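You operate a simulated robot arm through the tools that you are given. There is no shell and no other tool.

Carry out the task below with a simulated two-armed robot. There is one attempt and no reset: what you move stays moved.

## Task
Land the grey lead in the grey terminal, clamp it, then tug it.
Fine: lift its lever first.

The check looks at the end state, three seconds after you hand in, the way a careful person would. Anything else that was tipped, shoved, dropped, spilled or broken makes it a failure.

## Robot
Two 7-joint arms with fingered hands on one trunk that stands fixed in place. Base frame: the origin is at the foot of the trunk, x ahead of it, y to its left, z up; the work surface is at about z = 75.8. Units: cm, degrees, N and s.
The left shoulder is at [6, 13.8, 84.7], the right one opposite. With the tool pointing down near the work surface each hand reaches from about 42 to 92 cm from the base axis, measured 20 degrees to its own side. Payload 4 kg a hand.
The tool frame of a hand sits at the grasp point between the pads (the TCP): z along the fingers, y along the line on which they close. The tips reach 3.6 cm beyond it. The gripper opens to 12 cm; its body begins 4.2 cm behind the TCP. The gripper is a hand of 5 fingers: y runs from the thumb to the fingers, the wrist lies at [-1.5, -10.9, -20] in the tool frame.
Orientation is that of the tool frame in the base frame, as a unit quaternion [w, x, y, z]. With the fingers straight down and the wrist toward the robot, the tool's x, y and z point along [0, 1, 0], [1, 0, 0] and [0, 0, -1] of the base frame.

## Interface
- The arms move only by the tool move_arm. It takes "left_series", "right_series" or both (then of equal length, played together; a hand with none holds still); each is a list of rows, each a list of 2 entries, a list of its own where there are three numbers: the shift along the tool's x, y, z in cm, then the turn, a rotation vector about the tool's x, y, z in degrees. In form: [[[tx, ty, tz], [wx, wy, wz]], ...]. A call has 1 to 20 rows; each row shifts and turns the commanded pose from where the row before left it, along the tool's axes as they then stand. Rows are played at 5 a second. More than 5 cm and 8.6 degrees between two rows, and nothing of the call is played. A pose out of reach is approached as far as the arm can. The call stops where the force on the tool passes 40 N (or 10 N more than at its start, if that is more) or the arm is blocked; 0.2 s more then pass. In this call time passes only in rows, and 0.2 s behind the last. It gives the time, the measured TCP pose, the force on the tool (base axes), the opening and the grip force at its end, in the units of the frame above (readings bear some noise), with the torque about the TCP (base axes, N m) and any sound that the robot's microphone picked up.
- Cameras (640 x 400 px; columns grow to the right, rows downward): "scene" is now at [5.27, 0.49, 148.24]; the picture's right is [0.06, -1.00, 0.00], its down [-0.66, -0.04, -0.75] and it looks along [0.75, 0.04, -0.66] (base axes); focal length 328 px, centre (320, 200). "left" rides on the left gripper at [-6.9, -7.9, -13.1] in its tool frame; the picture's right is [-0.79, -0.29, 0.55], its down [0.55, -0.73, 0.40] and it looks along [0.29, 0.61, 0.74] (tool axes); focal length 222 px, centre (320, 200). "right" rides on the right gripper at [6.9, -7.9, -13.1] in its tool frame; the picture's right is [-0.78, 0.29, -0.55], its down [-0.55, -0.73, 0.40] and it looks along [-0.29, 0.61, 0.74] (tool axes); focal length 222 px, centre (320, 200). There is no depth. A picture from a camera that has moved, and an enlarged one, comes with that camera's place and axes in the base frame and with its lens.
- grab_frame(camera): a new picture of that camera. No time passes.
- slide_trunk(by): slides the trunk up (or, below 0, down) by that many cm; the arms and the scene camera ride with it, the base frame stays. It gives what a move gives, with no picture.
- finger_targets(index, middle, ring, little, thumb_bend, thumb_turn, hand): sets how far each is bent, from 0 (flat) to 1 (curled in); at 0.3 the hand is open as for a grip, at 0.7 the pads meet at the TCP. One left out holds its place. A second passes; each finger stops where it meets its share of the squeeze, and holds until it gets a number again. It is the only way to open and close the hand. It gives what a move gives, with no picture; readings hold the bend of each and the force on index, middle, ring, little, thumb and palm. thumb_turn goes from beside the hand (0) to across from the fingers (1), as for a grip.
- turn_head(pan, tilt): turns the head with the scene camera to pan (to the left, within 86 degrees either way) and tilt (down, from -29 to 69), counted from straight ahead of the robot. It gives what a move gives.
- enlarge(camera, box): a new picture of the part [left, top, right, bottom] of that camera's present view, enlarged. No time passes.
- job_done(): hands the job in; it is judged then, once.

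Places have to be worked out from the pictures, the camera data and where the tool is seen. Open the grippers and draw the arms clear of the work before you hand the job in, unless the task says otherwise.

The tools are called after ">>>" by a JSON object that holds its "op" and its "data". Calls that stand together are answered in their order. move_arm: Moves the arms, as the interface text tells. Its arguments: {"type":"object","properties":{"left_series":{"type":"array"},"right_series":{"type":"array"}},"required":[]} The other tools are called the same way: slide_trunk (by) moves the trunk up or down; finger_targets (index, middle, ring, little, thumb_bend, thumb_turn, hand) moves the fingers one by one; turn_head (pan, tilt) turns the head that bears the scene camera; grab_frame (camera) takes a picture; enlarge (camera, box) takes an enlarged picture of a part of a camera's view; job_done () hands the job in.

At the start:

```text
time_s: 0.0
left_tcp_pos: [61.22, 30.52, 109.02]
left_orientation: [0.0, 0.707, 0.707, -0.001]
left_force: [-0.3, -0.1, 0.0]
left_torque: [0.01, 0.01, 0.04]
left_width: 11.97
left_grasp_force: 0.1
left_shape: jaw
left_bend: [0.3, 0.3, 0.3, 0.3, 0.3, 0.97]
left_finger forces: [0.0, 0.1, 0.0, 0.1, 0.0, 0.0]
right_tcp_pos: [61.69, -19.79, 103.51]
right_orientation: [0.0, 0.707, 0.707, 0.001]
right_force: [0.0, -0.1, -0.1]
right_torque: [0.0, 0.0, -0.03]
right_width: 11.97
right_grasp_force: 0.1
right_shape: jaw
right_bend: [0.3, 0.3, 0.3, 0.3, 0.3, 0.97]
right_finger forces: [0.1, 0.0, 0.0, 0.1, 0.0, 0.1]
trunk travel left (down, up): [-42.5, 16.5]
head pan, tilt (commanded): [3.3, 41.3]
```

scene: 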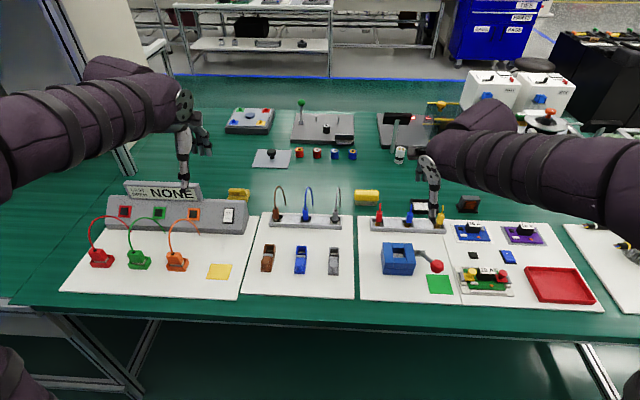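
right: 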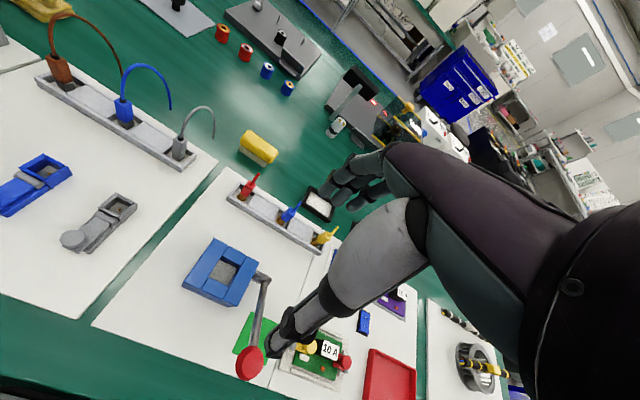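
left: 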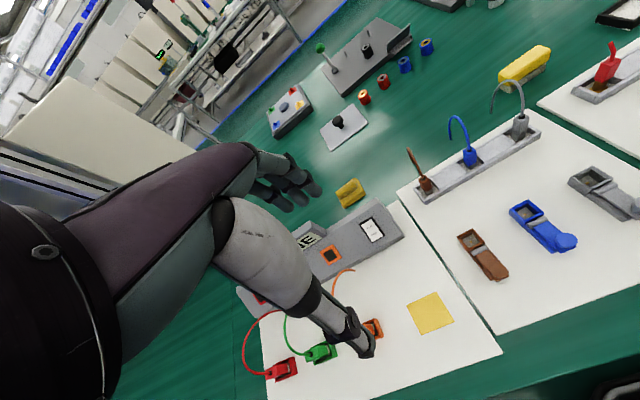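

The pictures show a rack with brown, blue and grey leads and three lever terminals in front of it. I enlarge that area to see the grey lead and the grey terminal in detail.

>>> {"op": "enlarge", "data": {"camera": "scene", "box": [240, 170, 368, 300]}}

>>> {"op": "enlarge", "data": {"camera": "right", "box": [0, 80, 240, 270]}}

>>> {"op": "enlarge", "data": {"camera": "left", "box": [400, 60, 640, 300]}}

```text
3.08 times, centred on (304, 235) of scene
camera zoom: at [5.27, 0.49, 148.24], right [0.06, -1.0, 0.0], down [-0.66, -0.04, -0.75], along [0.75, 0.04, -0.66], focal length 1008 px, centre (369, 92)
```

zoom: 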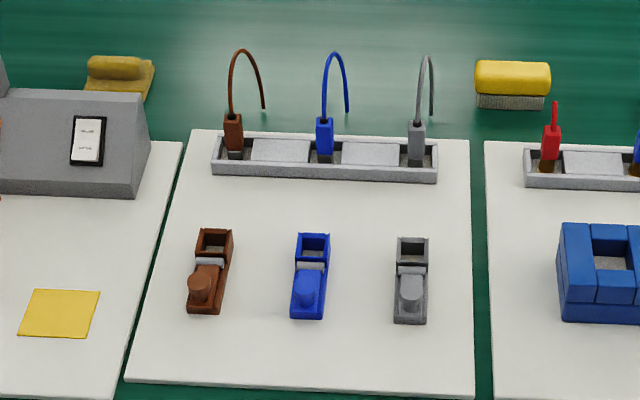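

```text
2.11 times, centred on (120, 175) of right
camera zoom: at [53.77, -12.81, 116.51], right [0.29, -0.78, 0.55], down [-0.73, -0.55, -0.4], along [0.61, -0.29, -0.74], focal length 468 px, centre (741, 253)
```

zoom: 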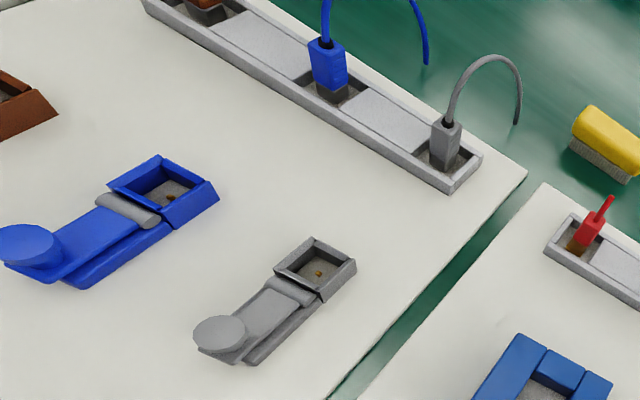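

```text
1.67 times, centred on (520, 180) of left
camera zoom: at [53.22, 23.65, 122.17], right [-0.29, -0.79, -0.55], down [-0.73, 0.55, -0.4], along [0.61, 0.29, -0.74], focal length 370 px, centre (-13, 233)
```

zoom: 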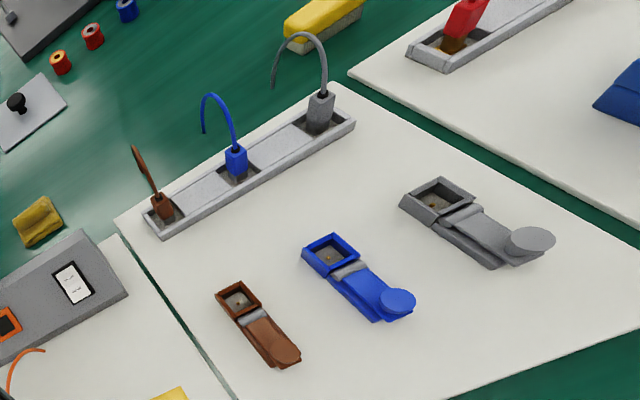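

I want finer views for triangulation: close-ups of the grey lead, the grey terminal, and the hands themselves.

>>> {"op": "enlarge", "data": {"camera": "scene", "box": [310, 180, 360, 230]}}

>>> {"op": "enlarge", "data": {"camera": "scene", "box": [310, 235, 360, 285]}}

>>> {"op": "enlarge", "data": {"camera": "right", "box": [50, 180, 150, 260]}}

>>> {"op": "enlarge", "data": {"camera": "right", "box": [150, 90, 230, 170]}}

>>> {"op": "enlarge", "data": {"camera": "left", "box": [550, 150, 640, 230]}}

>>> {"op": "enlarge", "data": {"camera": "left", "box": [480, 70, 560, 150]}}

>>> {"op": "enlarge", "data": {"camera": "scene", "box": [380, 130, 480, 230]}}

```text
8.00 times, centred on (335, 205) of scene
camera zoom: at [5.27, 0.49, 148.24], right [0.06, -1.0, 0.0], down [-0.66, -0.04, -0.75], along [0.75, 0.04, -0.66], focal length 2620 px, centre (200, 160)
```

zoom: 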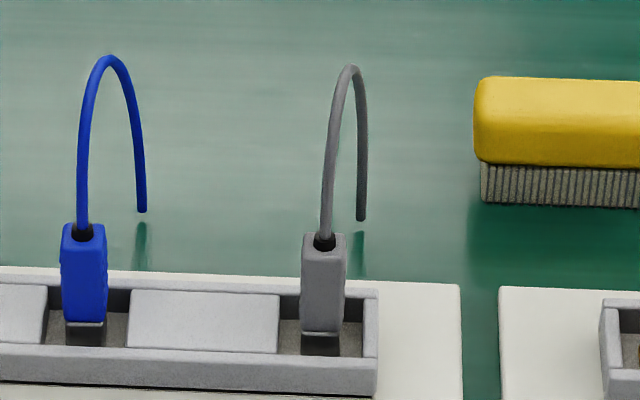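

```text
8.00 times, centred on (335, 260) of scene
camera zoom: at [5.27, 0.49, 148.24], right [0.06, -1.0, 0.0], down [-0.66, -0.04, -0.75], along [0.75, 0.04, -0.66], focal length 2620 px, centre (200, -280)
```

zoom: 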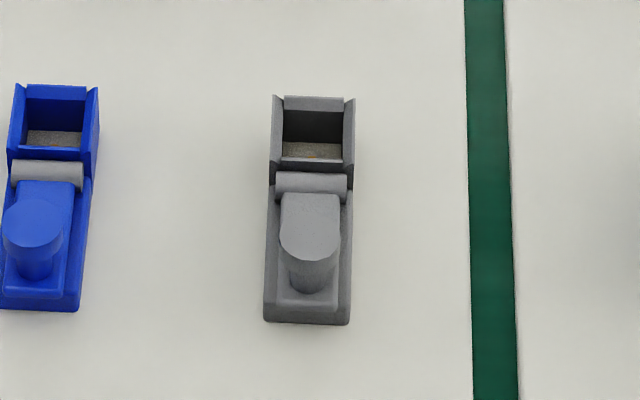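

```text
5.00 times, centred on (100, 220) of right
camera zoom: at [53.77, -12.81, 116.51], right [0.29, -0.78, 0.55], down [-0.73, -0.55, -0.4], along [0.61, -0.29, -0.74], focal length 1111 px, centre (1420, 100)
```

zoom: 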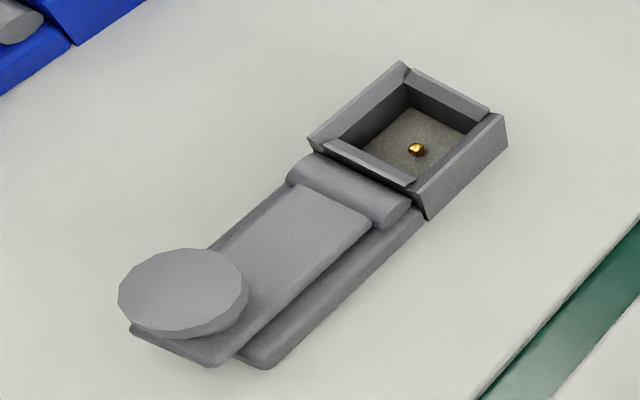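

```text
5.00 times, centred on (190, 130) of right
camera zoom: at [53.77, -12.81, 116.51], right [0.29, -0.78, 0.55], down [-0.73, -0.55, -0.4], along [0.61, -0.29, -0.74], focal length 1111 px, centre (970, 550)
```

zoom: 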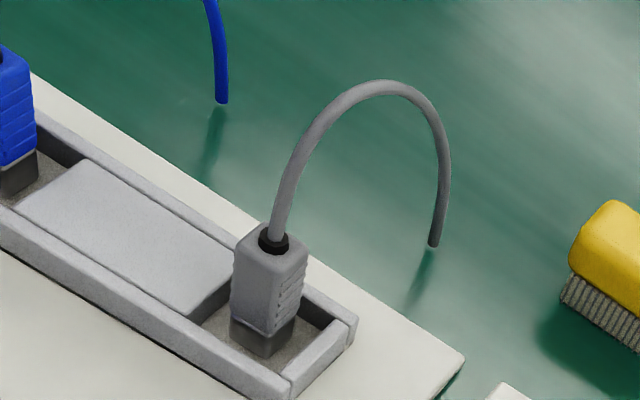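

```text
5.00 times, centred on (595, 190) of left
camera zoom: at [53.22, 23.65, 122.17], right [-0.29, -0.79, -0.55], down [-0.73, 0.55, -0.4], along [0.61, 0.29, -0.74], focal length 1111 px, centre (-1055, 250)
```

zoom: 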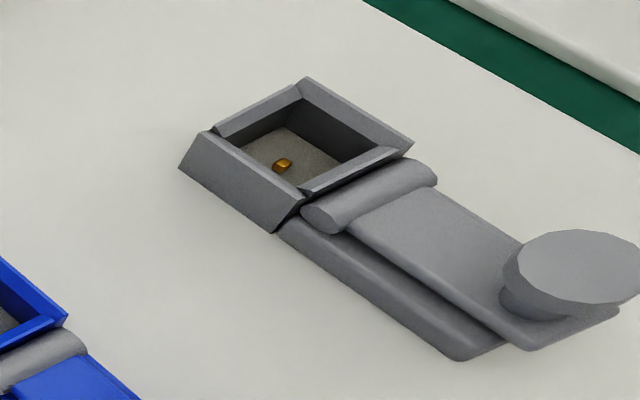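

```text
5.00 times, centred on (520, 110) of left
camera zoom: at [53.22, 23.65, 122.17], right [-0.29, -0.79, -0.55], down [-0.73, 0.55, -0.4], along [0.61, 0.29, -0.74], focal length 1111 px, centre (-680, 650)
```

zoom: 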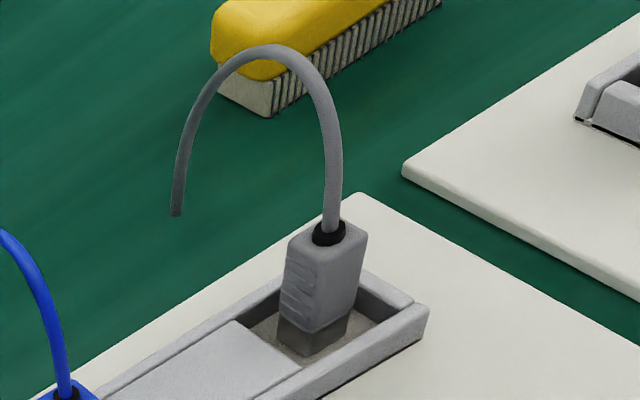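

```text
4.00 times, centred on (430, 180) of scene
camera zoom: at [5.27, 0.49, 148.24], right [0.06, -1.0, 0.0], down [-0.66, -0.04, -0.75], along [0.75, 0.04, -0.66], focal length 1310 px, centre (-120, 280)
```

zoom: 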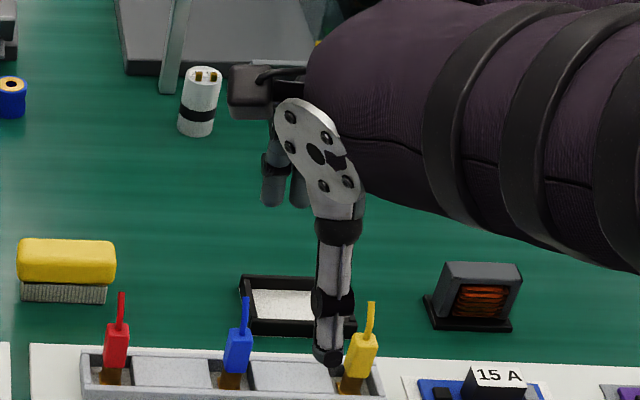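

The triangulated places so far are about: grey lead housing top (76.3, 0, 81.9), grey socket contact (63.8, -0.1, 76.6), lever hinge (61.9, -0.1, 77.3), and knob top (57.9, -0.1, 79.8). Next I look at the hands' own geometry from their cameras.

>>> {"op": "enlarge", "data": {"camera": "right", "box": [230, 120, 490, 380]}}

>>> {"op": "enlarge", "data": {"camera": "left", "box": [180, 120, 440, 380]}}

>>> {"op": "enlarge", "data": {"camera": "scene", "box": [120, 70, 240, 210]}}

```text
1.54 times, centred on (360, 250) of right
camera zoom: at [53.77, -12.81, 116.51], right [0.29, -0.78, 0.55], down [-0.73, -0.55, -0.4], along [0.61, -0.29, -0.74], focal length 342 px, centre (258, 123)
```

zoom: 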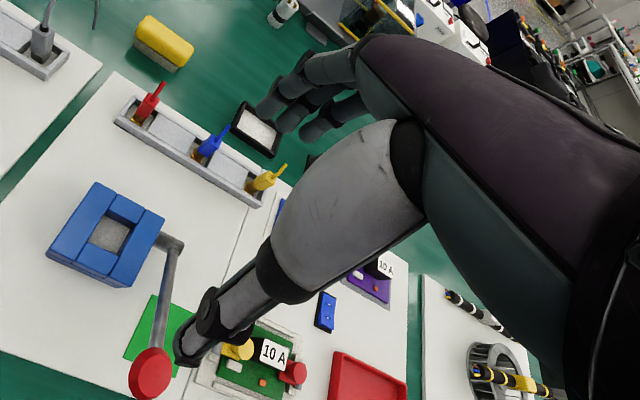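

```text
1.54 times, centred on (310, 250) of left
camera zoom: at [53.22, 23.65, 122.17], right [-0.29, -0.79, -0.55], down [-0.73, 0.55, -0.4], along [0.61, 0.29, -0.74], focal length 342 px, centre (335, 123)
```

zoom: 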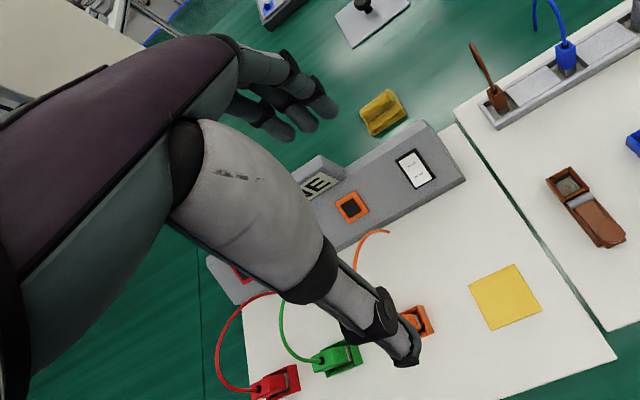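

```text
2.86 times, centred on (180, 140) of scene
camera zoom: at [5.27, 0.49, 148.24], right [0.06, -1.0, 0.0], down [-0.66, -0.04, -0.75], along [0.75, 0.04, -0.66], focal length 936 px, centre (720, 371)
```

zoom: 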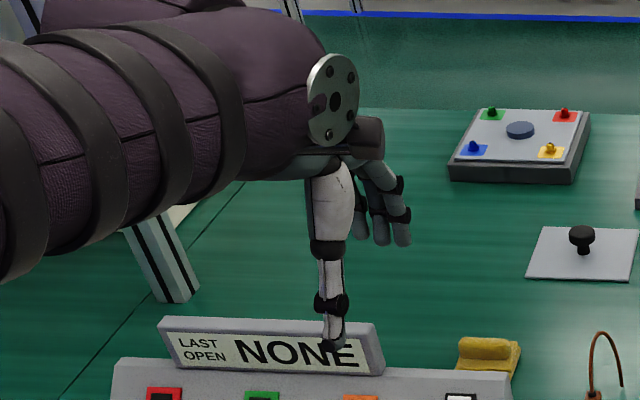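

The hand is bulky, so a thumb–index pinch with the other fingers curled away looks safest. In free air I curl the middle, ring and little fingers of the right hand to see what space that leaves.

>>> {"op": "finger_targets", "data": {"hand": "right", "index": 0.7, "middle": 1.0, "ring": 1.0, "little": 1.0, "thumb_bend": 0.7, "thumb_turn": 1.0}}

>>> {"op": "enlarge", "data": {"camera": "right", "box": [230, 120, 490, 380]}}

>>> {"op": "enlarge", "data": {"camera": "scene", "box": [380, 130, 480, 230]}}

>>> {"op": "grab_frame", "data": {"camera": "left"}}

```text
time_s: 1.0
left_tcp_pos: [61.18, 30.51, 109.13]
left_orientation: [-0.001, 0.708, 0.706, -0.001]
left_force: [-0.2, 0.0, 0.4]
left_torque: [-0.01, 0.01, 0.01]
left_width: 11.96
left_grasp_force: 0.0
left_shape: jaw
left_bend: [0.3, 0.3, 0.3, 0.3, 0.3, 0.97]
left_finger forces: [0.0, 0.0, 0.0, 0.0, 0.1, 0.0]
right_tcp_pos: [61.7, -19.74, 103.48]
right_orientation: [0.0, 0.707, 0.707, 0.001]
right_force: [-0.3, 0.5, 0.0]
right_torque: [0.0, -0.02, -0.01]
right_width: 0.15
right_grasp_force: 0.0
right_shape: fingers
right_bend: [0.7, 1.0, 1.0, 1.0, 0.7, 1.0]
right_finger forces: [0.0, 0.0, 0.0, 0.1, 0.0, 0.0]
trunk travel left (down, up): [-42.5, 16.5]
head pan, tilt (commanded): [3.3, 41.3]
```

```text
1.54 times, centred on (360, 250) of right
camera zoom: at [53.77, -12.81, 116.52], right [0.29, -0.78, 0.55], down [-0.73, -0.55, -0.4], along [0.61, -0.29, -0.74], focal length 342 px, centre (258, 123)
```

zoom: 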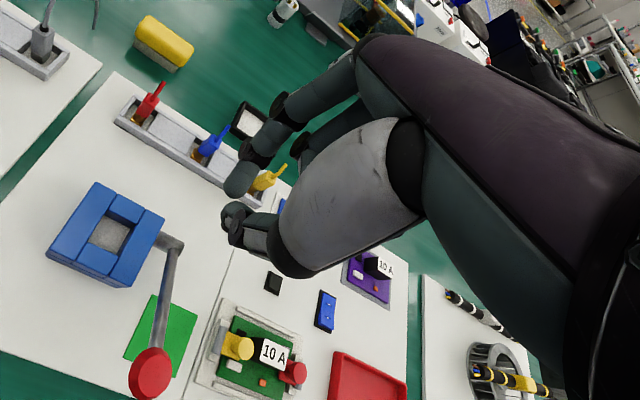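

```text
4.00 times, centred on (430, 180) of scene
camera zoom: at [5.27, 0.49, 148.24], right [0.06, -1.0, 0.0], down [-0.66, -0.04, -0.75], along [0.75, 0.04, -0.66], focal length 1310 px, centre (-120, 280)
```

zoom: 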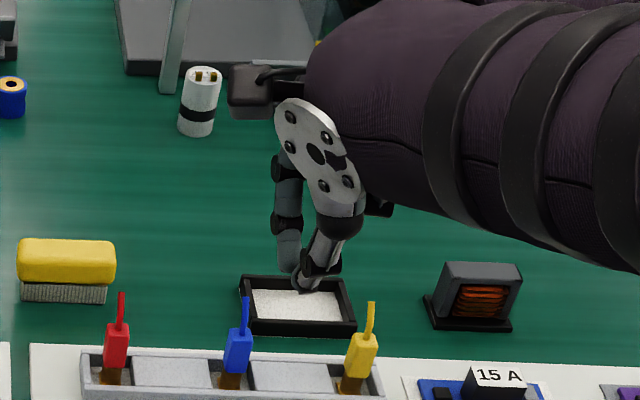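

```text
taken
camera left: at [53.22, 23.65, 122.17], right [-0.29, -0.79, -0.55], down [-0.73, 0.55, -0.4], along [0.61, 0.29, -0.74], focal length 222 px, centre (320, 200)
```

left: 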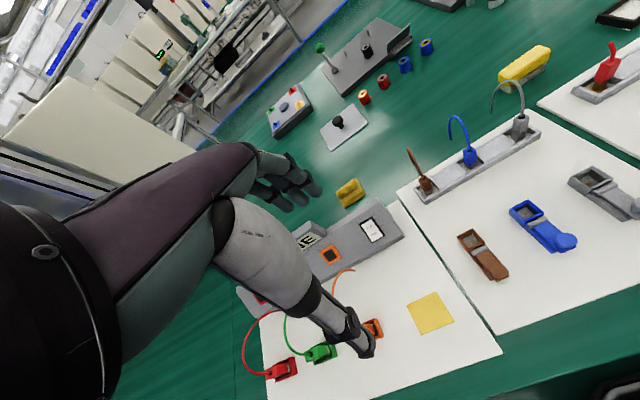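

Thumb and index meet nicely with the others tucked, but the pinch is off to the index side, so a thumb–index–middle pinch looks best for the housing. I yaw the right hand by 90° (wrist to the right) at a safe height so its fingers close along base y, matching the ribs.

>>> {"op": "move_arm", "data": {"right_series": [[[0, 0, 0], [0, 0, -8.2]], [[0, 0, 0], [0, 0, -8.2]], [[0, 0, 0], [0, 0, -8.2]], [[0, 0, 0], [0, 0, -8.2]], [[0, 0, 0], [0, 0, -8.2]], [[0, 0, 0], [0, 0, -8.2]], [[0, 0, 0], [0, 0, -8.2]], [[0, 0, 0], [0, 0, -8.2]], [[0, 0, 0], [0, 0, -8.2]], [[0, 0, 0], [0, 0, -8.2]], [[0, 0, 0], [0, 0, -8.0]], [[0, 0, 0], [0, 0, 0]]]}}

>>> {"op": "grab_frame", "data": {"camera": "scene"}}

>>> {"op": "grab_frame", "data": {"camera": "right"}}

```text
time_s: 3.6
left_tcp_pos: [61.3, 30.49, 109.14]
left_orientation: [0.0, 0.707, 0.707, 0.0]
left_force: [0.1, 0.0, -0.5]
left_torque: [0.0, -0.03, -0.05]
left_width: 11.99
left_grasp_force: 0.1
left_shape: jaw
left_bend: [0.3, 0.3, 0.3, 0.3, 0.3, 0.97]
left_finger forces: [0.0, 0.1, 0.0, 0.1, 0.1, 0.1]
right_tcp_pos: [61.76, -19.81, 103.63]
right_orientation: [0.0, -0.002, 1.0, 0.0]
right_force: [-0.1, 0.7, 0.7]
right_torque: [0.01, -0.02, 0.0]
right_width: 0.17
right_grasp_force: 0.1
right_shape: fingers
right_bend: [0.7, 1.0, 1.0, 1.0, 0.7, 1.0]
right_finger forces: [0.0, 0.0, 0.0, 0.0, 0.0, 0.0]
trunk travel left (down, up): [-42.5, 16.5]
head pan, tilt (commanded): [3.3, 41.3]
```

```text
taken
camera scene: at [5.27, 0.49, 148.25], right [0.06, -1.0, 0.0], down [-0.66, -0.04, -0.75], along [0.75, 0.04, -0.66], focal length 328 px, centre (320, 200)
```

scene: 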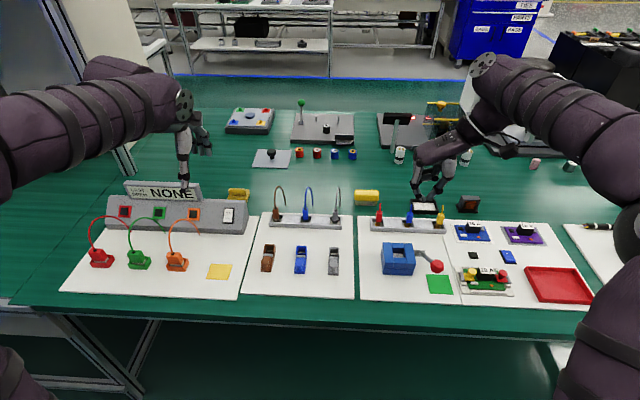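

```text
taken
camera right: at [54.75, -27.72, 116.56], right [0.78, 0.29, 0.55], down [0.55, -0.73, -0.4], along [0.29, 0.61, -0.74], focal length 222 px, centre (320, 200)
```

right: 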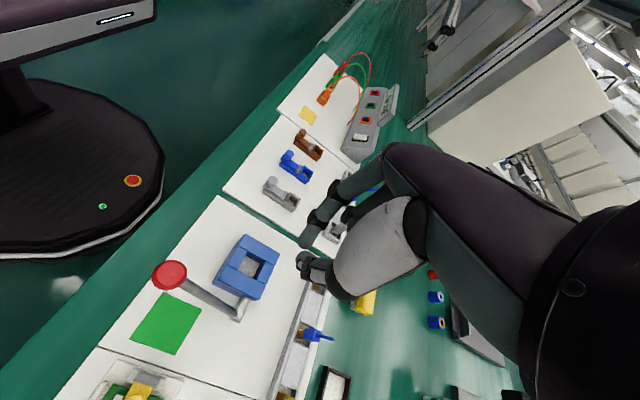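

The yawed pose is reached exactly. I zoom onto the hand to see finger positions relative to the TCP.

>>> {"op": "enlarge", "data": {"camera": "scene", "box": [390, 110, 490, 210]}}

>>> {"op": "enlarge", "data": {"camera": "right", "box": [240, 150, 400, 310]}}

```text
4.00 times, centred on (440, 160) of scene
camera zoom: at [5.27, 0.49, 148.25], right [0.06, -1.0, 0.0], down [-0.66, -0.04, -0.75], along [0.75, 0.04, -0.66], focal length 1310 px, centre (-160, 360)
```

zoom: 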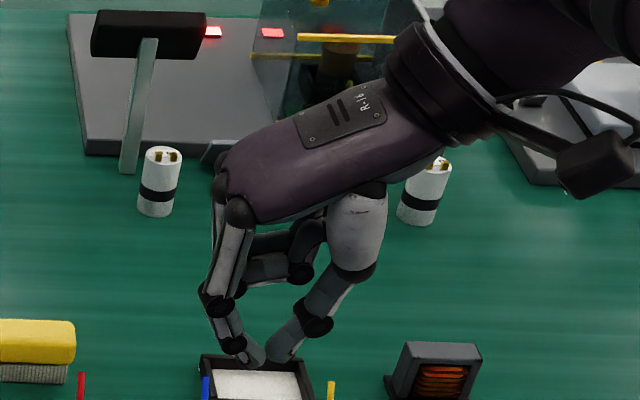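

```text
2.50 times, centred on (320, 230) of right
camera zoom: at [54.75, -27.72, 116.56], right [0.78, 0.29, 0.55], down [0.55, -0.73, -0.4], along [0.29, 0.61, -0.74], focal length 555 px, centre (320, 125)
```

zoom: 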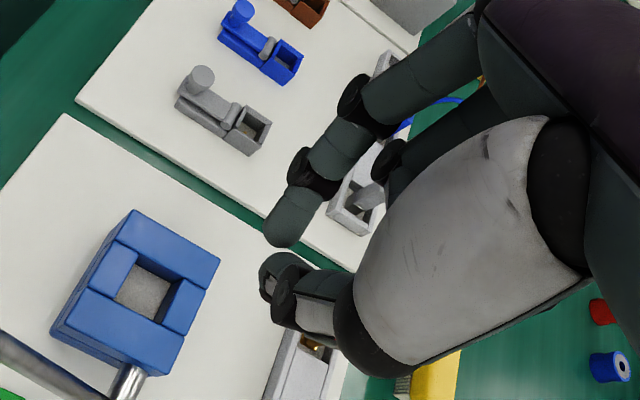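

The index–thumb tip contact sits at about tool (+0.7, -0.3, +2.8). I now add the middle finger to see where a three-finger pinch would lie.

>>> {"op": "finger_targets", "data": {"hand": "right", "index": 0.6, "middle": 0.6, "thumb_bend": 0.6}}

>>> {"op": "enlarge", "data": {"camera": "scene", "box": [390, 130, 470, 210]}}

>>> {"op": "enlarge", "data": {"camera": "right", "box": [240, 150, 400, 310]}}

>>> {"op": "enlarge", "data": {"camera": "left", "box": [400, 0, 640, 200]}}

```text
time_s: 4.6
left_tcp_pos: [61.22, 30.54, 109.2]
left_orientation: [0.001, 0.708, 0.706, 0.0]
left_force: [0.2, 0.5, 0.5]
left_torque: [-0.01, -0.04, -0.02]
left_width: 12.0
left_grasp_force: 0.1
left_shape: jaw
left_bend: [0.3, 0.3, 0.3, 0.3, 0.3, 0.97]
left_finger forces: [0.0, 0.1, 0.0, 0.0, 0.1, 0.0]
right_tcp_pos: [61.84, -19.81, 103.55]
right_orientation: [0.0, -0.001, 1.0, 0.0]
right_force: [-1.0, -0.5, -0.7]
right_torque: [-0.01, 0.01, -0.02]
right_width: 2.92
right_grasp_force: 0.1
right_shape: fingers
right_bend: [0.6, 0.6, 1.0, 1.0, 0.6, 1.0]
right_finger forces: [0.1, 0.0, 0.1, 0.0, 0.0, 0.1]
trunk travel left (down, up): [-42.5, 16.5]
head pan, tilt (commanded): [3.3, 41.3]
```

```text
5.00 times, centred on (430, 170) of scene
camera zoom: at [5.28, 0.49, 148.24], right [0.06, -1.0, 0.0], down [-0.66, -0.04, -0.75], along [0.75, 0.04, -0.66], focal length 1638 px, centre (-230, 350)
```

zoom: 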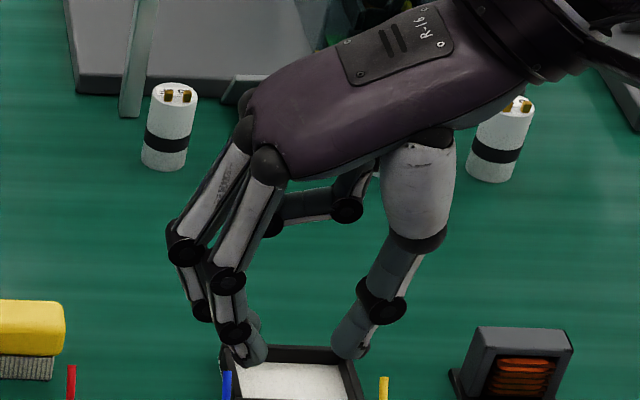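

```text
2.50 times, centred on (320, 230) of right
camera zoom: at [54.75, -27.7, 116.55], right [0.78, 0.29, 0.55], down [0.55, -0.73, -0.4], along [0.29, 0.61, -0.74], focal length 555 px, centre (320, 125)
```

zoom: 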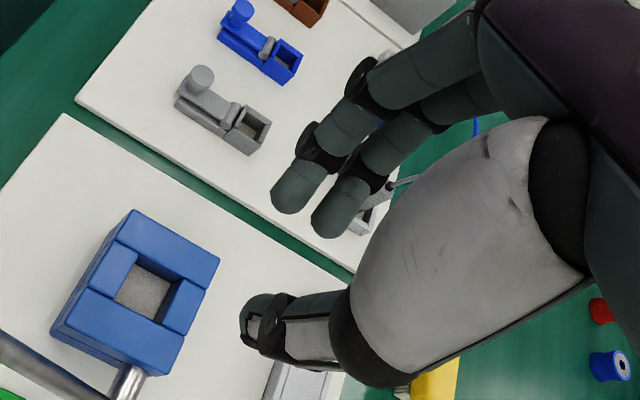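

```text
2.00 times, centred on (520, 100) of left
camera zoom: at [53.22, 23.64, 122.17], right [-0.29, -0.79, -0.55], down [-0.73, 0.55, -0.4], along [0.61, 0.29, -0.74], focal length 444 px, centre (-80, 400)
```

zoom: 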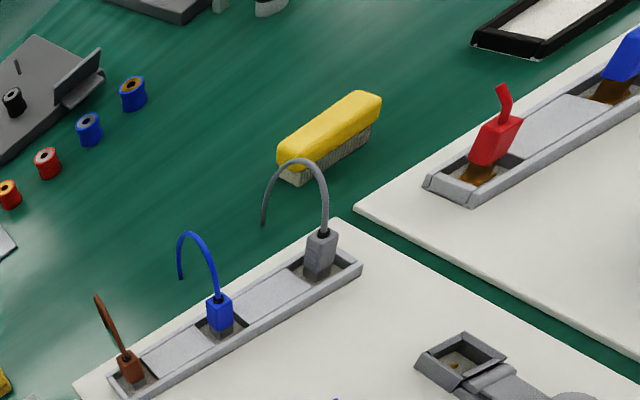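

With index, middle and thumb together the pinch centre lies near tool (-0.1, -0.4, +2.8), and the palm is about 7 cm above the TCP. I yaw the left arm the mirrored way and bring it in, at a safe height, to give a second view of the terminal from the left.

>>> {"op": "move_arm", "data": {"left_series": [[[0, 0, 0], [0, 0, 8.2]], [[0, 0, 0], [0, 0, 8.2]], [[0, 0, 0], [0, 0, 8.2]], [[0, 0, 0], [0, 0, 8.2]], [[0, 0, 0], [0, 0, 8.2]], [[0, 0, 0], [0, 0, 8.2]], [[0, 0, 0], [0, 0, 8.2]], [[0, 0, 0], [0, 0, 8.2]], [[0, 0, 0], [0, 0, 8.2]], [[0, 0, 0], [0, 0, 8.2]], [[0, 0, 0], [0, 0, 8.0]], [[-1.2, 3.1, 3.2], [0, 0, 0]], [[-1.2, 3.1, 3.2], [0, 0, 0]], [[-1.2, 3.1, 3.2], [0, 0, 0]], [[-1.2, 3.1, 3.2], [0, 0, 0]], [[0, 0, 0], [0, 0, 0]]]}}

>>> {"op": "grab_frame", "data": {"camera": "left"}}

>>> {"op": "grab_frame", "data": {"camera": "scene"}}

```text
time_s: 8.0
left_tcp_pos: [56.43, 18.03, 96.34]
left_orientation: [0.0, 1.0, -0.001, 0.0]
left_force: [0.4, 0.3, 0.0]
left_torque: [-0.01, 0.02, 0.02]
left_width: 11.99
left_grasp_force: 0.1
left_shape: jaw
left_bend: [0.3, 0.3, 0.3, 0.3, 0.3, 0.97]
left_finger forces: [0.0, 0.0, 0.0, 0.0, 0.0, 0.0]
right_tcp_pos: [61.68, -19.86, 103.58]
right_orientation: [0.0, -0.001, 1.0, 0.0]
right_force: [-0.7, 0.6, 0.2]
right_torque: [-0.01, 0.01, -0.01]
right_width: 2.92
right_grasp_force: 0.0
right_shape: fingers
right_bend: [0.6, 0.6, 1.0, 1.0, 0.6, 1.0]
right_finger forces: [0.0, 0.1, 0.0, 0.0, 0.1, 0.0]
trunk travel left (down, up): [-42.5, 16.5]
head pan, tilt (commanded): [3.3, 41.3]
```

```text
taken
camera left: at [49.33, 26.19, 109.4], right [-0.78, 0.29, -0.55], down [0.55, 0.73, -0.4], along [0.29, -0.61, -0.74], focal length 222 px, centre (320, 200)
```

left: 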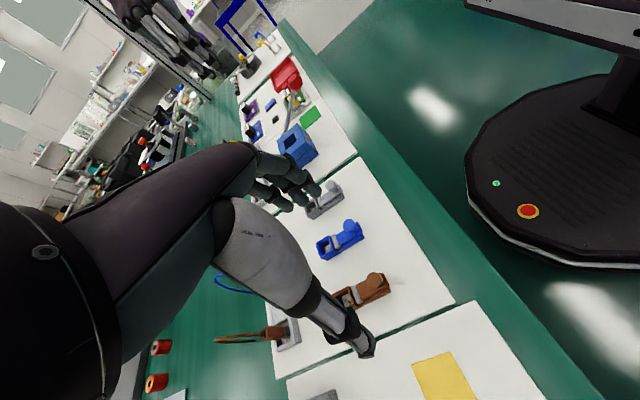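

```text
taken
camera scene: at [5.28, 0.5, 148.24], right [0.06, -1.0, 0.0], down [-0.66, -0.04, -0.75], along [0.75, 0.04, -0.66], focal length 328 px, centre (320, 200)
```

scene: 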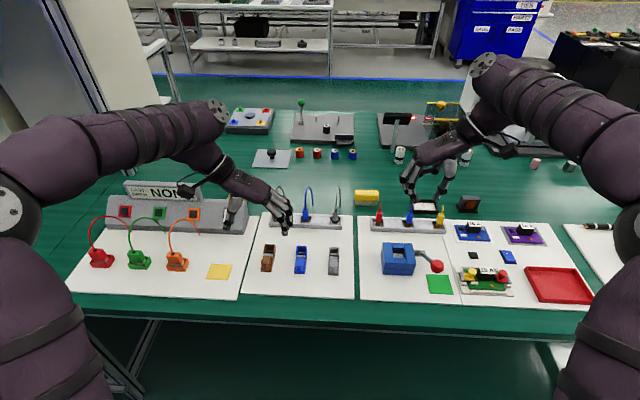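

The left fingers block part of the view onto the grey terminal. I curl them into a fist, which may also serve later as a compact presser.

>>> {"op": "finger_targets", "data": {"hand": "left", "index": 1.0, "middle": 1.0, "ring": 1.0, "little": 1.0}}

>>> {"op": "grab_frame", "data": {"camera": "left"}}

>>> {"op": "enlarge", "data": {"camera": "left", "box": [250, 150, 410, 290]}}

```text
time_s: 9.0
left_tcp_pos: [56.44, 18.29, 96.42]
left_orientation: [-0.001, 1.0, 0.0, 0.001]
left_force: [-0.2, -0.9, -0.1]
left_torque: [0.0, -0.03, 0.0]
left_width: 7.7
left_grasp_force: 0.1
left_shape: fingers
left_bend: [1.0, 1.0, 1.0, 1.0, 0.3, 0.97]
left_finger forces: [0.0, 0.1, 0.1, 0.0, 0.0, 0.0]
right_tcp_pos: [61.76, -19.69, 103.58]
right_orientation: [-0.001, 0.0, 1.0, 0.0]
right_force: [0.0, -0.1, 0.3]
right_torque: [-0.01, -0.01, -0.01]
right_width: 2.92
right_grasp_force: 0.2
right_shape: fingers
right_bend: [0.6, 0.6, 1.0, 1.0, 0.6, 1.0]
right_finger forces: [0.0, 0.1, 0.1, 0.0, 0.0, 0.1]
trunk travel left (down, up): [-42.5, 16.5]
head pan, tilt (commanded): [3.3, 41.3]
```

```text
taken
camera left: at [49.35, 26.21, 109.42], right [-0.78, 0.29, -0.55], down [0.55, 0.73, -0.4], along [0.29, -0.61, -0.74], focal length 222 px, centre (320, 200)
```

left: 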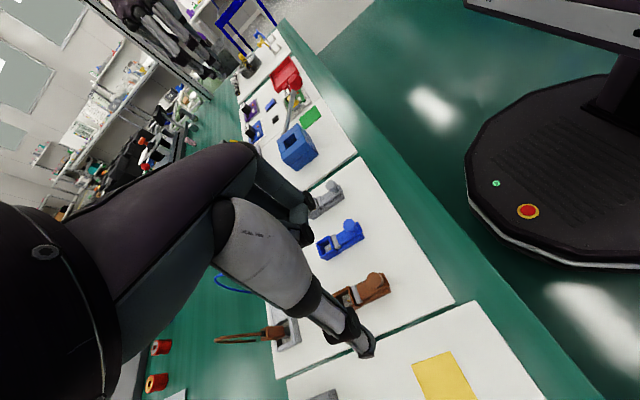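

```text
2.86 times, centred on (330, 220) of left
camera zoom: at [49.35, 26.21, 109.42], right [-0.78, 0.29, -0.55], down [0.55, 0.73, -0.4], along [0.29, -0.61, -0.74], focal length 635 px, centre (291, 143)
```

zoom: 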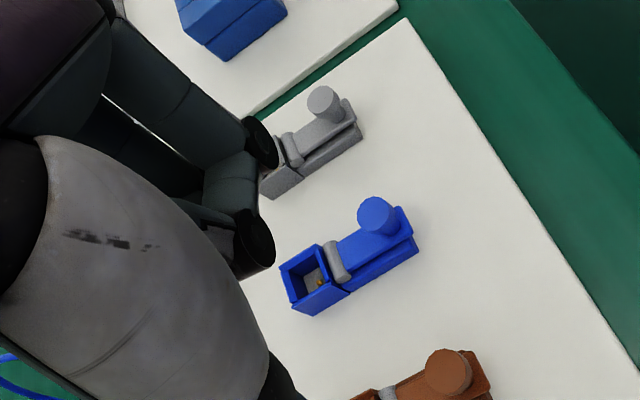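

The knob is a straight cylinder standing near the lever's end. I shift the left hand 6 cm forward so its fist no longer hides the socket, and bring the right hand above the lever with ring and little fingers tucked.

>>> {"op": "move_arm", "data": {"left_series": [[[2, 0, 0], [0, 0, 0]], [[2, 0, 0], [0, 0, 0]], [[2, 0, 0], [0, 0, 0]], [[0, 0, 0], [0, 0, 0]], [[0, 0, 0], [0, 0, 0]], [[0, 0, 0], [0, 0, 0]]], "right_series": [[[0.7, 3.5, 1.5], [0, 0, 0]], [[0.7, 3.5, 1.5], [0, 0, 0]], [[0.7, 3.5, 1.5], [0, 0, 0]], [[0.7, 3.5, 1.5], [0, 0, 0]], [[0.7, 3.5, 1.5], [0, 0, 0]], [[0.5, 2.5, 1.5], [0, 0, 0]]]}}

>>> {"op": "grab_frame", "data": {"camera": "scene"}}

>>> {"op": "grab_frame", "data": {"camera": "left"}}

>>> {"op": "grab_frame", "data": {"camera": "right"}}

```text
time_s: 10.4
left_tcp_pos: [62.47, 18.14, 96.29]
left_orientation: [0.0, 1.0, 0.0, 0.0]
left_force: [0.0, 0.2, -0.4]
left_torque: [0.03, -0.02, 0.0]
left_width: 7.71
left_grasp_force: 0.0
left_shape: fingers
left_bend: [1.0, 1.0, 1.0, 1.0, 0.3, 0.97]
left_finger forces: [0.0, 0.0, 0.0, 0.1, 0.0, 0.0]
right_tcp_pos: [57.66, 0.38, 94.66]
right_orientation: [0.0, 0.0, 1.0, 0.0]
right_force: [-0.3, 0.2, 0.8]
right_torque: [0.02, 0.01, 0.01]
right_width: 2.92
right_grasp_force: 0.1
right_shape: fingers
right_bend: [0.6, 0.6, 1.0, 1.0, 0.6, 1.0]
right_finger forces: [0.0, 0.0, 0.0, 0.1, 0.0, 0.1]
trunk travel left (down, up): [-42.5, 16.5]
head pan, tilt (commanded): [3.3, 41.3]
```

```text
taken
camera scene: at [5.3, 0.52, 148.24], right [0.06, -1.0, 0.0], down [-0.66, -0.04, -0.75], along [0.75, 0.04, -0.66], focal length 328 px, centre (320, 200)
```

scene: 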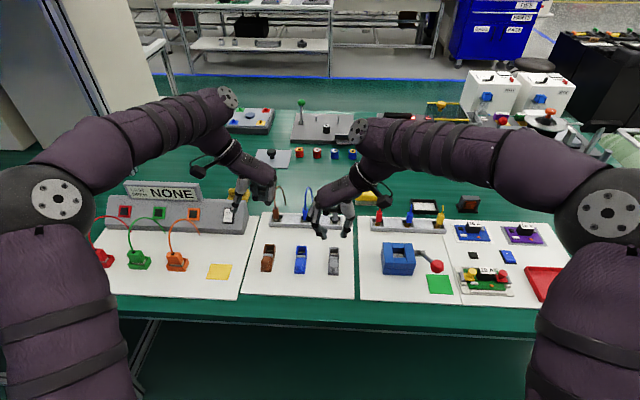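

```text
taken
camera left: at [55.4, 26.1, 109.36], right [-0.78, 0.29, -0.55], down [0.55, 0.73, -0.4], along [0.29, -0.61, -0.74], focal length 222 px, centre (320, 200)
```

left: 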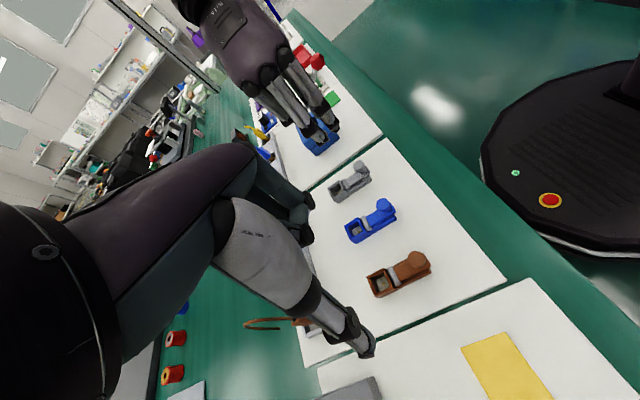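

```text
taken
camera right: at [50.76, -7.56, 107.62], right [0.78, 0.29, 0.55], down [0.55, -0.73, -0.4], along [0.29, 0.61, -0.74], focal length 222 px, centre (320, 200)
```

right: 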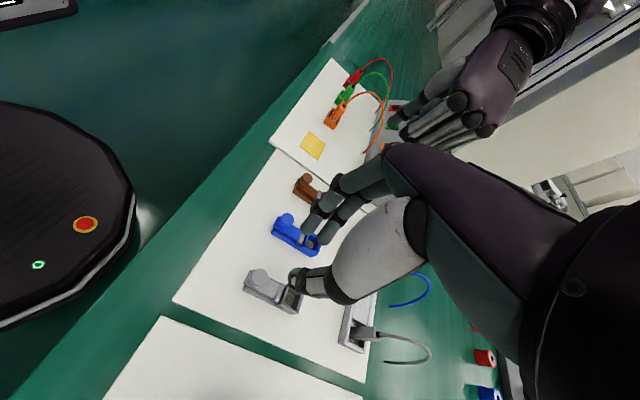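

Both hands now look clear of everything, and the left camera sees the whole grey terminal. I enlarge all three views of it to refine the knob and hinge positions.

>>> {"op": "enlarge", "data": {"camera": "left", "box": [315, 150, 385, 210]}}

>>> {"op": "enlarge", "data": {"camera": "right", "box": [230, 250, 330, 330]}}

>>> {"op": "enlarge", "data": {"camera": "scene", "box": [300, 190, 370, 285]}}

```text
6.67 times, centred on (350, 180) of left
camera zoom: at [55.4, 26.1, 109.36], right [-0.78, 0.29, -0.55], down [0.55, 0.73, -0.4], along [0.29, -0.61, -0.74], focal length 1481 px, centre (120, 333)
```

zoom: 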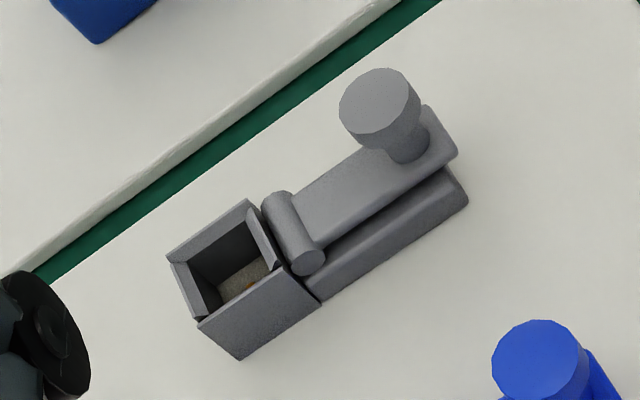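

```text
5.00 times, centred on (280, 290) of right
camera zoom: at [50.76, -7.56, 107.62], right [0.78, 0.29, 0.55], down [0.55, -0.73, -0.4], along [0.29, 0.61, -0.74], focal length 1111 px, centre (520, -250)
```

zoom: 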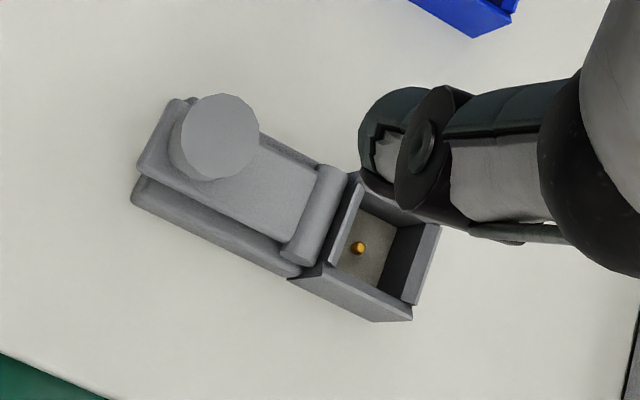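

```text
4.21 times, centred on (335, 238) of scene
camera zoom: at [5.3, 0.52, 148.24], right [0.06, -1.0, 0.0], down [-0.66, -0.04, -0.75], along [0.75, 0.04, -0.66], focal length 1379 px, centre (257, 42)
```

zoom: 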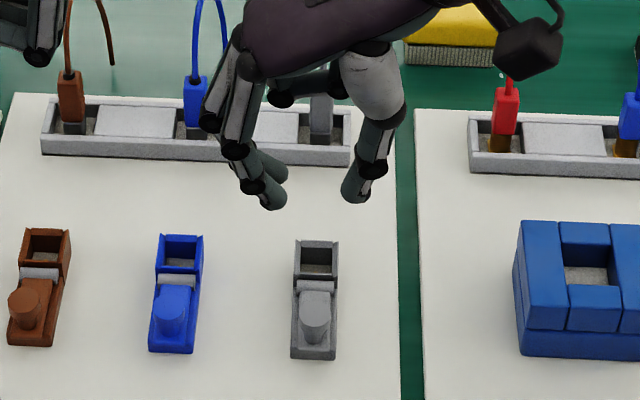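

Refined places: knob cap top centre about (58.05, 0, 79.5), cap diameter about 2 cm, narrower neck from z 77.3 to 78.6. I curl the middle finger so only thumb and index take the knob, open them slightly wider, and descend to hover just above it.

>>> {"op": "finger_targets", "data": {"hand": "right", "index": 0.56, "middle": 1.0, "ring": 1.0, "little": 1.0, "thumb_bend": 0.56}}

>>> {"op": "move_arm", "data": {"right_series": [[[-0.4, 0, 3], [0, 0, 0]], [[-0.4, 0, 3], [0, 0, 0]], [[0, 0, 2.5], [0, 0, 0]], [[0, 0, 1.2], [0, 0, 0]], [[0, 0, 0], [0, 0, 0]]]}}

>>> {"op": "enlarge", "data": {"camera": "left", "box": [295, 100, 405, 210]}}

>>> {"op": "enlarge", "data": {"camera": "right", "box": [260, 170, 400, 310]}}

>>> {"op": "enlarge", "data": {"camera": "scene", "box": [300, 195, 380, 285]}}

```text
time_s: 11.4
left_tcp_pos: [62.32, 18.12, 96.29]
left_orientation: [-0.001, 1.0, 0.0, 0.0]
left_force: [1.0, -0.2, 0.9]
left_torque: [-0.02, 0.01, -0.01]
left_width: 7.69
left_grasp_force: 0.1
left_shape: fingers
left_bend: [1.0, 1.0, 1.0, 1.0, 0.3, 0.97]
left_finger forces: [0.1, 0.1, 0.0, 0.0, 0.1, 0.0]
right_tcp_pos: [57.7, 0.28, 94.68]
right_orientation: [0.001, 0.001, 1.0, 0.0]
right_force: [0.8, -0.1, -0.3]
right_torque: [-0.01, -0.03, -0.03]
right_width: 4.11
right_grasp_force: 0.1
right_shape: fingers
right_bend: [0.56, 1.0, 1.0, 1.0, 0.56, 1.0]
right_finger forces: [0.1, 0.0, 0.0, 0.1, 0.1, 0.2]
trunk travel left (down, up): [-42.5, 16.5]
head pan, tilt (commanded): [3.3, 41.3]
```

```text
time_s: 12.6
left_tcp_pos: [62.31, 17.91, 96.23]
left_orientation: [0.0, 1.0, 0.0, 0.0]
left_force: [-0.8, -1.6, 0.2]
left_torque: [-0.02, -0.04, 0.0]
left_width: 7.7
left_grasp_force: 0.0
left_shape: fingers
left_bend: [1.0, 1.0, 1.0, 1.0, 0.3, 0.97]
left_finger forces: [0.0, 0.0, 0.0, 0.0, 0.0, 0.0]
right_tcp_pos: [58.37, 0.2, 84.87]
right_orientation: [0.0, 0.0, 1.0, 0.0]
right_force: [0.6, -0.3, -0.6]
right_torque: [-0.01, 0.0, -0.03]
right_width: 4.13
right_grasp_force: 0.1
right_shape: fingers
right_bend: [0.56, 1.0, 1.0, 1.0, 0.56, 1.0]
right_finger forces: [0.1, 0.0, 0.1, 0.0, 0.0, 0.0]
trunk travel left (down, up): [-42.5, 16.5]
head pan, tilt (commanded): [3.3, 41.3]
```

```text
3.64 times, centred on (350, 155) of left
camera zoom: at [55.38, 26.09, 109.38], right [-0.78, 0.29, -0.55], down [0.55, 0.73, -0.4], along [0.29, -0.61, -0.74], focal length 808 px, centre (211, 364)
```

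zoom: 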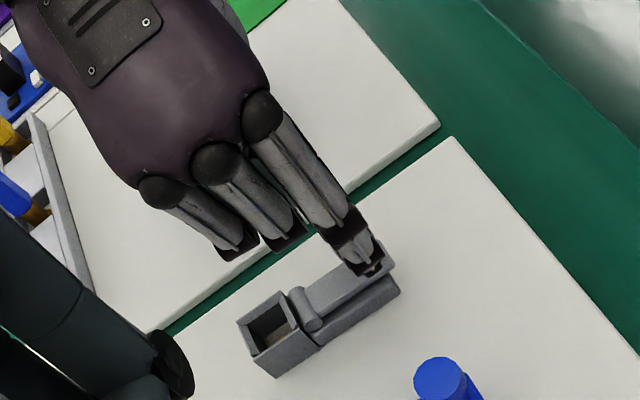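

```text
2.86 times, centred on (330, 240) of right
camera zoom: at [51.55, -7.69, 97.83], right [0.78, 0.29, 0.55], down [0.55, -0.73, -0.4], along [0.29, 0.61, -0.74], focal length 635 px, centre (291, 86)
```

zoom: 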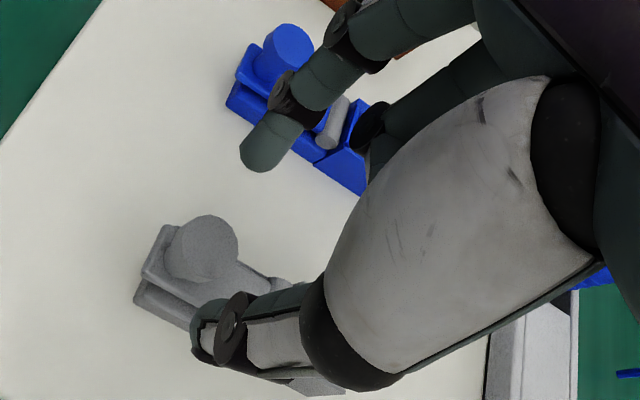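

```text
4.44 times, centred on (340, 240) of scene
camera zoom: at [5.28, 0.49, 148.24], right [0.06, -1.0, 0.0], down [-0.66, -0.04, -0.75], along [0.75, 0.04, -0.66], focal length 1456 px, centre (231, 22)
```

zoom: 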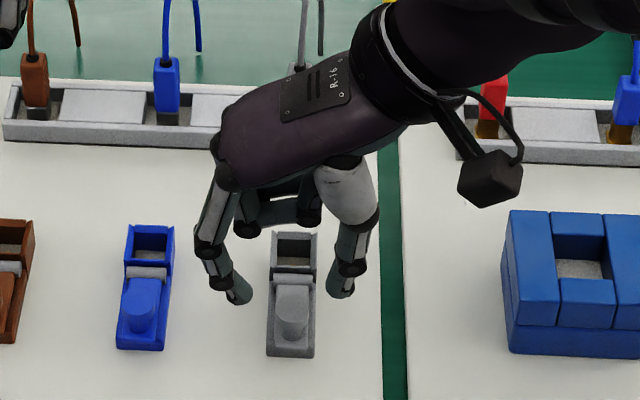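

Fingertips straddle the knob symmetrically in the scene view (tips at y ≈ +3.0 / -2.65, z ≈ 80.7). I lower the hand 3.25 cm so the tips come beside the neck just under the cap.

>>> {"op": "move_arm", "data": {"right_series": [[[0, 0, 1.2], [0, 0, 0]], [[0, 0, 1.2], [0, 0, 0]], [[0, 0, 0.85], [0, 0, 0]], [[0, 0, 0], [0, 0, 0]]]}}

>>> {"op": "enlarge", "data": {"camera": "right", "box": [260, 170, 400, 310]}}

>>> {"op": "enlarge", "data": {"camera": "scene", "box": [310, 230, 360, 290]}}

>>> {"op": "enlarge", "data": {"camera": "left", "box": [315, 140, 385, 210]}}

```text
time_s: 13.6
left_tcp_pos: [62.39, 18.2, 96.44]
left_orientation: [0.0, 1.0, 0.0, 0.0]
left_force: [-0.3, 1.3, -0.1]
left_torque: [0.01, 0.02, 0.01]
left_width: 7.71
left_grasp_force: 0.0
left_shape: fingers
left_bend: [1.0, 1.0, 1.0, 1.0, 0.3, 0.97]
left_finger forces: [0.1, 0.1, 0.0, 0.0, 0.1, 0.0]
right_tcp_pos: [58.53, 0.32, 81.66]
right_orientation: [0.0, -0.001, 1.0, 0.0]
right_force: [0.0, -0.4, 0.4]
right_torque: [-0.01, 0.03, 0.01]
right_width: 4.13
right_grasp_force: 0.0
right_shape: fingers
right_bend: [0.56, 1.0, 1.0, 1.0, 0.56, 1.0]
right_finger forces: [0.0, 0.1, 0.0, 0.1, 0.0, 0.1]
trunk travel left (down, up): [-42.5, 16.5]
head pan, tilt (commanded): [3.3, 41.3]
```

```text
2.86 times, centred on (330, 240) of right
camera zoom: at [51.54, -7.69, 94.54], right [0.78, 0.29, 0.55], down [0.55, -0.73, -0.4], along [0.29, 0.61, -0.74], focal length 635 px, centre (291, 86)
```

zoom: 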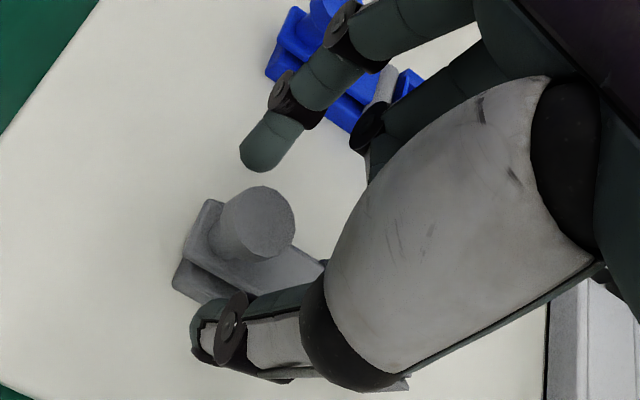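

```text
6.67 times, centred on (335, 260) of scene
camera zoom: at [5.28, 0.49, 148.24], right [0.06, -1.0, 0.0], down [-0.66, -0.04, -0.75], along [0.75, 0.04, -0.66], focal length 2183 px, centre (220, -200)
```

zoom: 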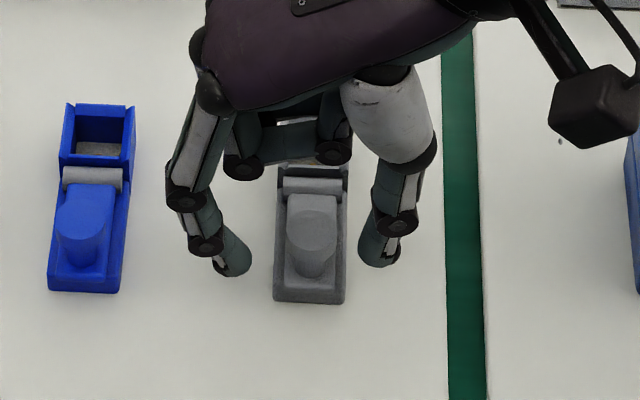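

```text
5.71 times, centred on (350, 175) of left
camera zoom: at [55.38, 26.09, 109.38], right [-0.78, 0.29, -0.55], down [0.55, 0.73, -0.4], along [0.29, -0.61, -0.74], focal length 1269 px, centre (149, 343)
```

zoom: 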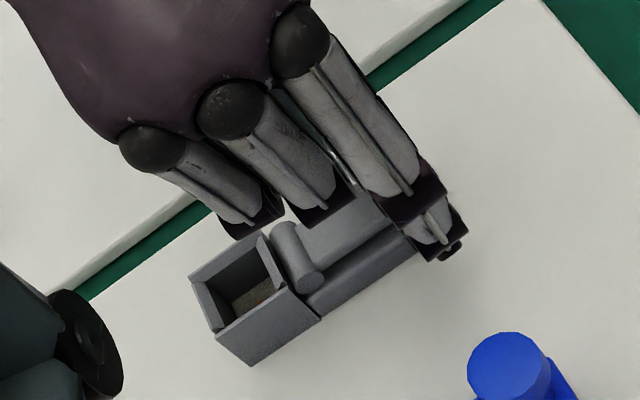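

The neck lies on the line between the two fingertips. I close thumb and index onto it gently.

>>> {"op": "finger_targets", "data": {"hand": "right", "index": 0.66, "thumb_bend": 0.66}}

>>> {"op": "enlarge", "data": {"camera": "right", "box": [260, 170, 400, 310]}}

>>> {"op": "enlarge", "data": {"camera": "scene", "box": [310, 230, 360, 290]}}

```text
time_s: 14.6
left_tcp_pos: [62.43, 18.14, 96.44]
left_orientation: [0.0, 1.0, 0.0, 0.0]
left_force: [0.4, -1.0, -0.5]
left_torque: [-0.04, -0.02, -0.01]
left_width: 7.71
left_grasp_force: 0.0
left_shape: fingers
left_bend: [1.0, 1.0, 1.0, 1.0, 0.3, 0.97]
left_finger forces: [0.1, 0.0, 0.0, 0.1, 0.1, 0.0]
right_tcp_pos: [58.59, 0.22, 81.6]
right_orientation: [-0.001, 0.001, 1.0, 0.0]
right_force: [0.5, -1.3, -0.5]
right_torque: [-0.07, -0.02, 0.04]
right_width: 1.46
right_grasp_force: 1.1
right_shape: fingers
right_bend: [0.66, 1.0, 1.0, 1.0, 0.65, 1.0]
right_finger forces: [0.0, 0.1, 0.0, 0.1, 1.5, 0.1]
trunk travel left (down, up): [-42.5, 16.5]
head pan, tilt (commanded): [3.3, 41.3]
```

```text
2.86 times, centred on (330, 240) of right
camera zoom: at [51.55, -7.71, 94.55], right [0.78, 0.29, 0.55], down [0.55, -0.73, -0.4], along [0.29, 0.61, -0.74], focal length 635 px, centre (291, 86)
```

zoom: 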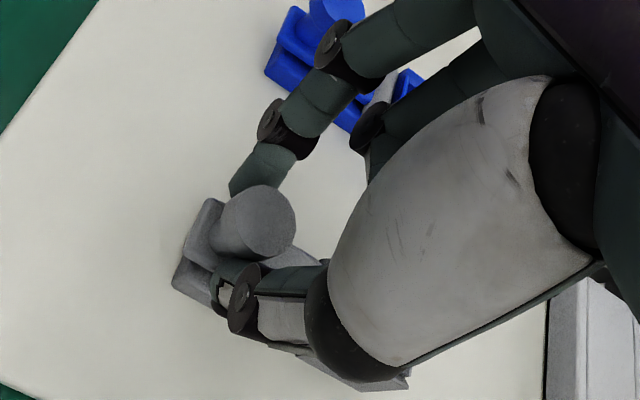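

```text
6.67 times, centred on (335, 260) of scene
camera zoom: at [5.29, 0.48, 148.24], right [0.06, -1.0, 0.0], down [-0.66, -0.04, -0.75], along [0.75, 0.04, -0.66], focal length 2183 px, centre (220, -200)
```

zoom: 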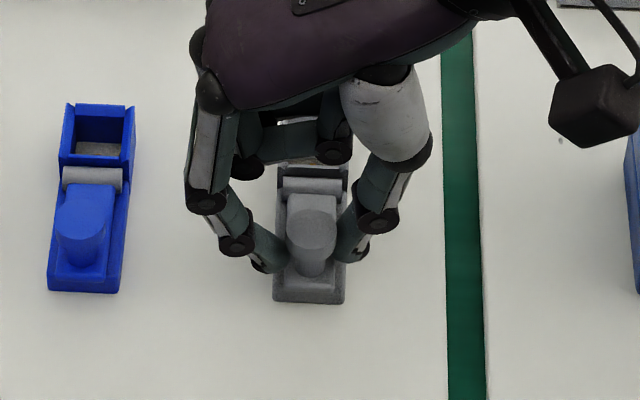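

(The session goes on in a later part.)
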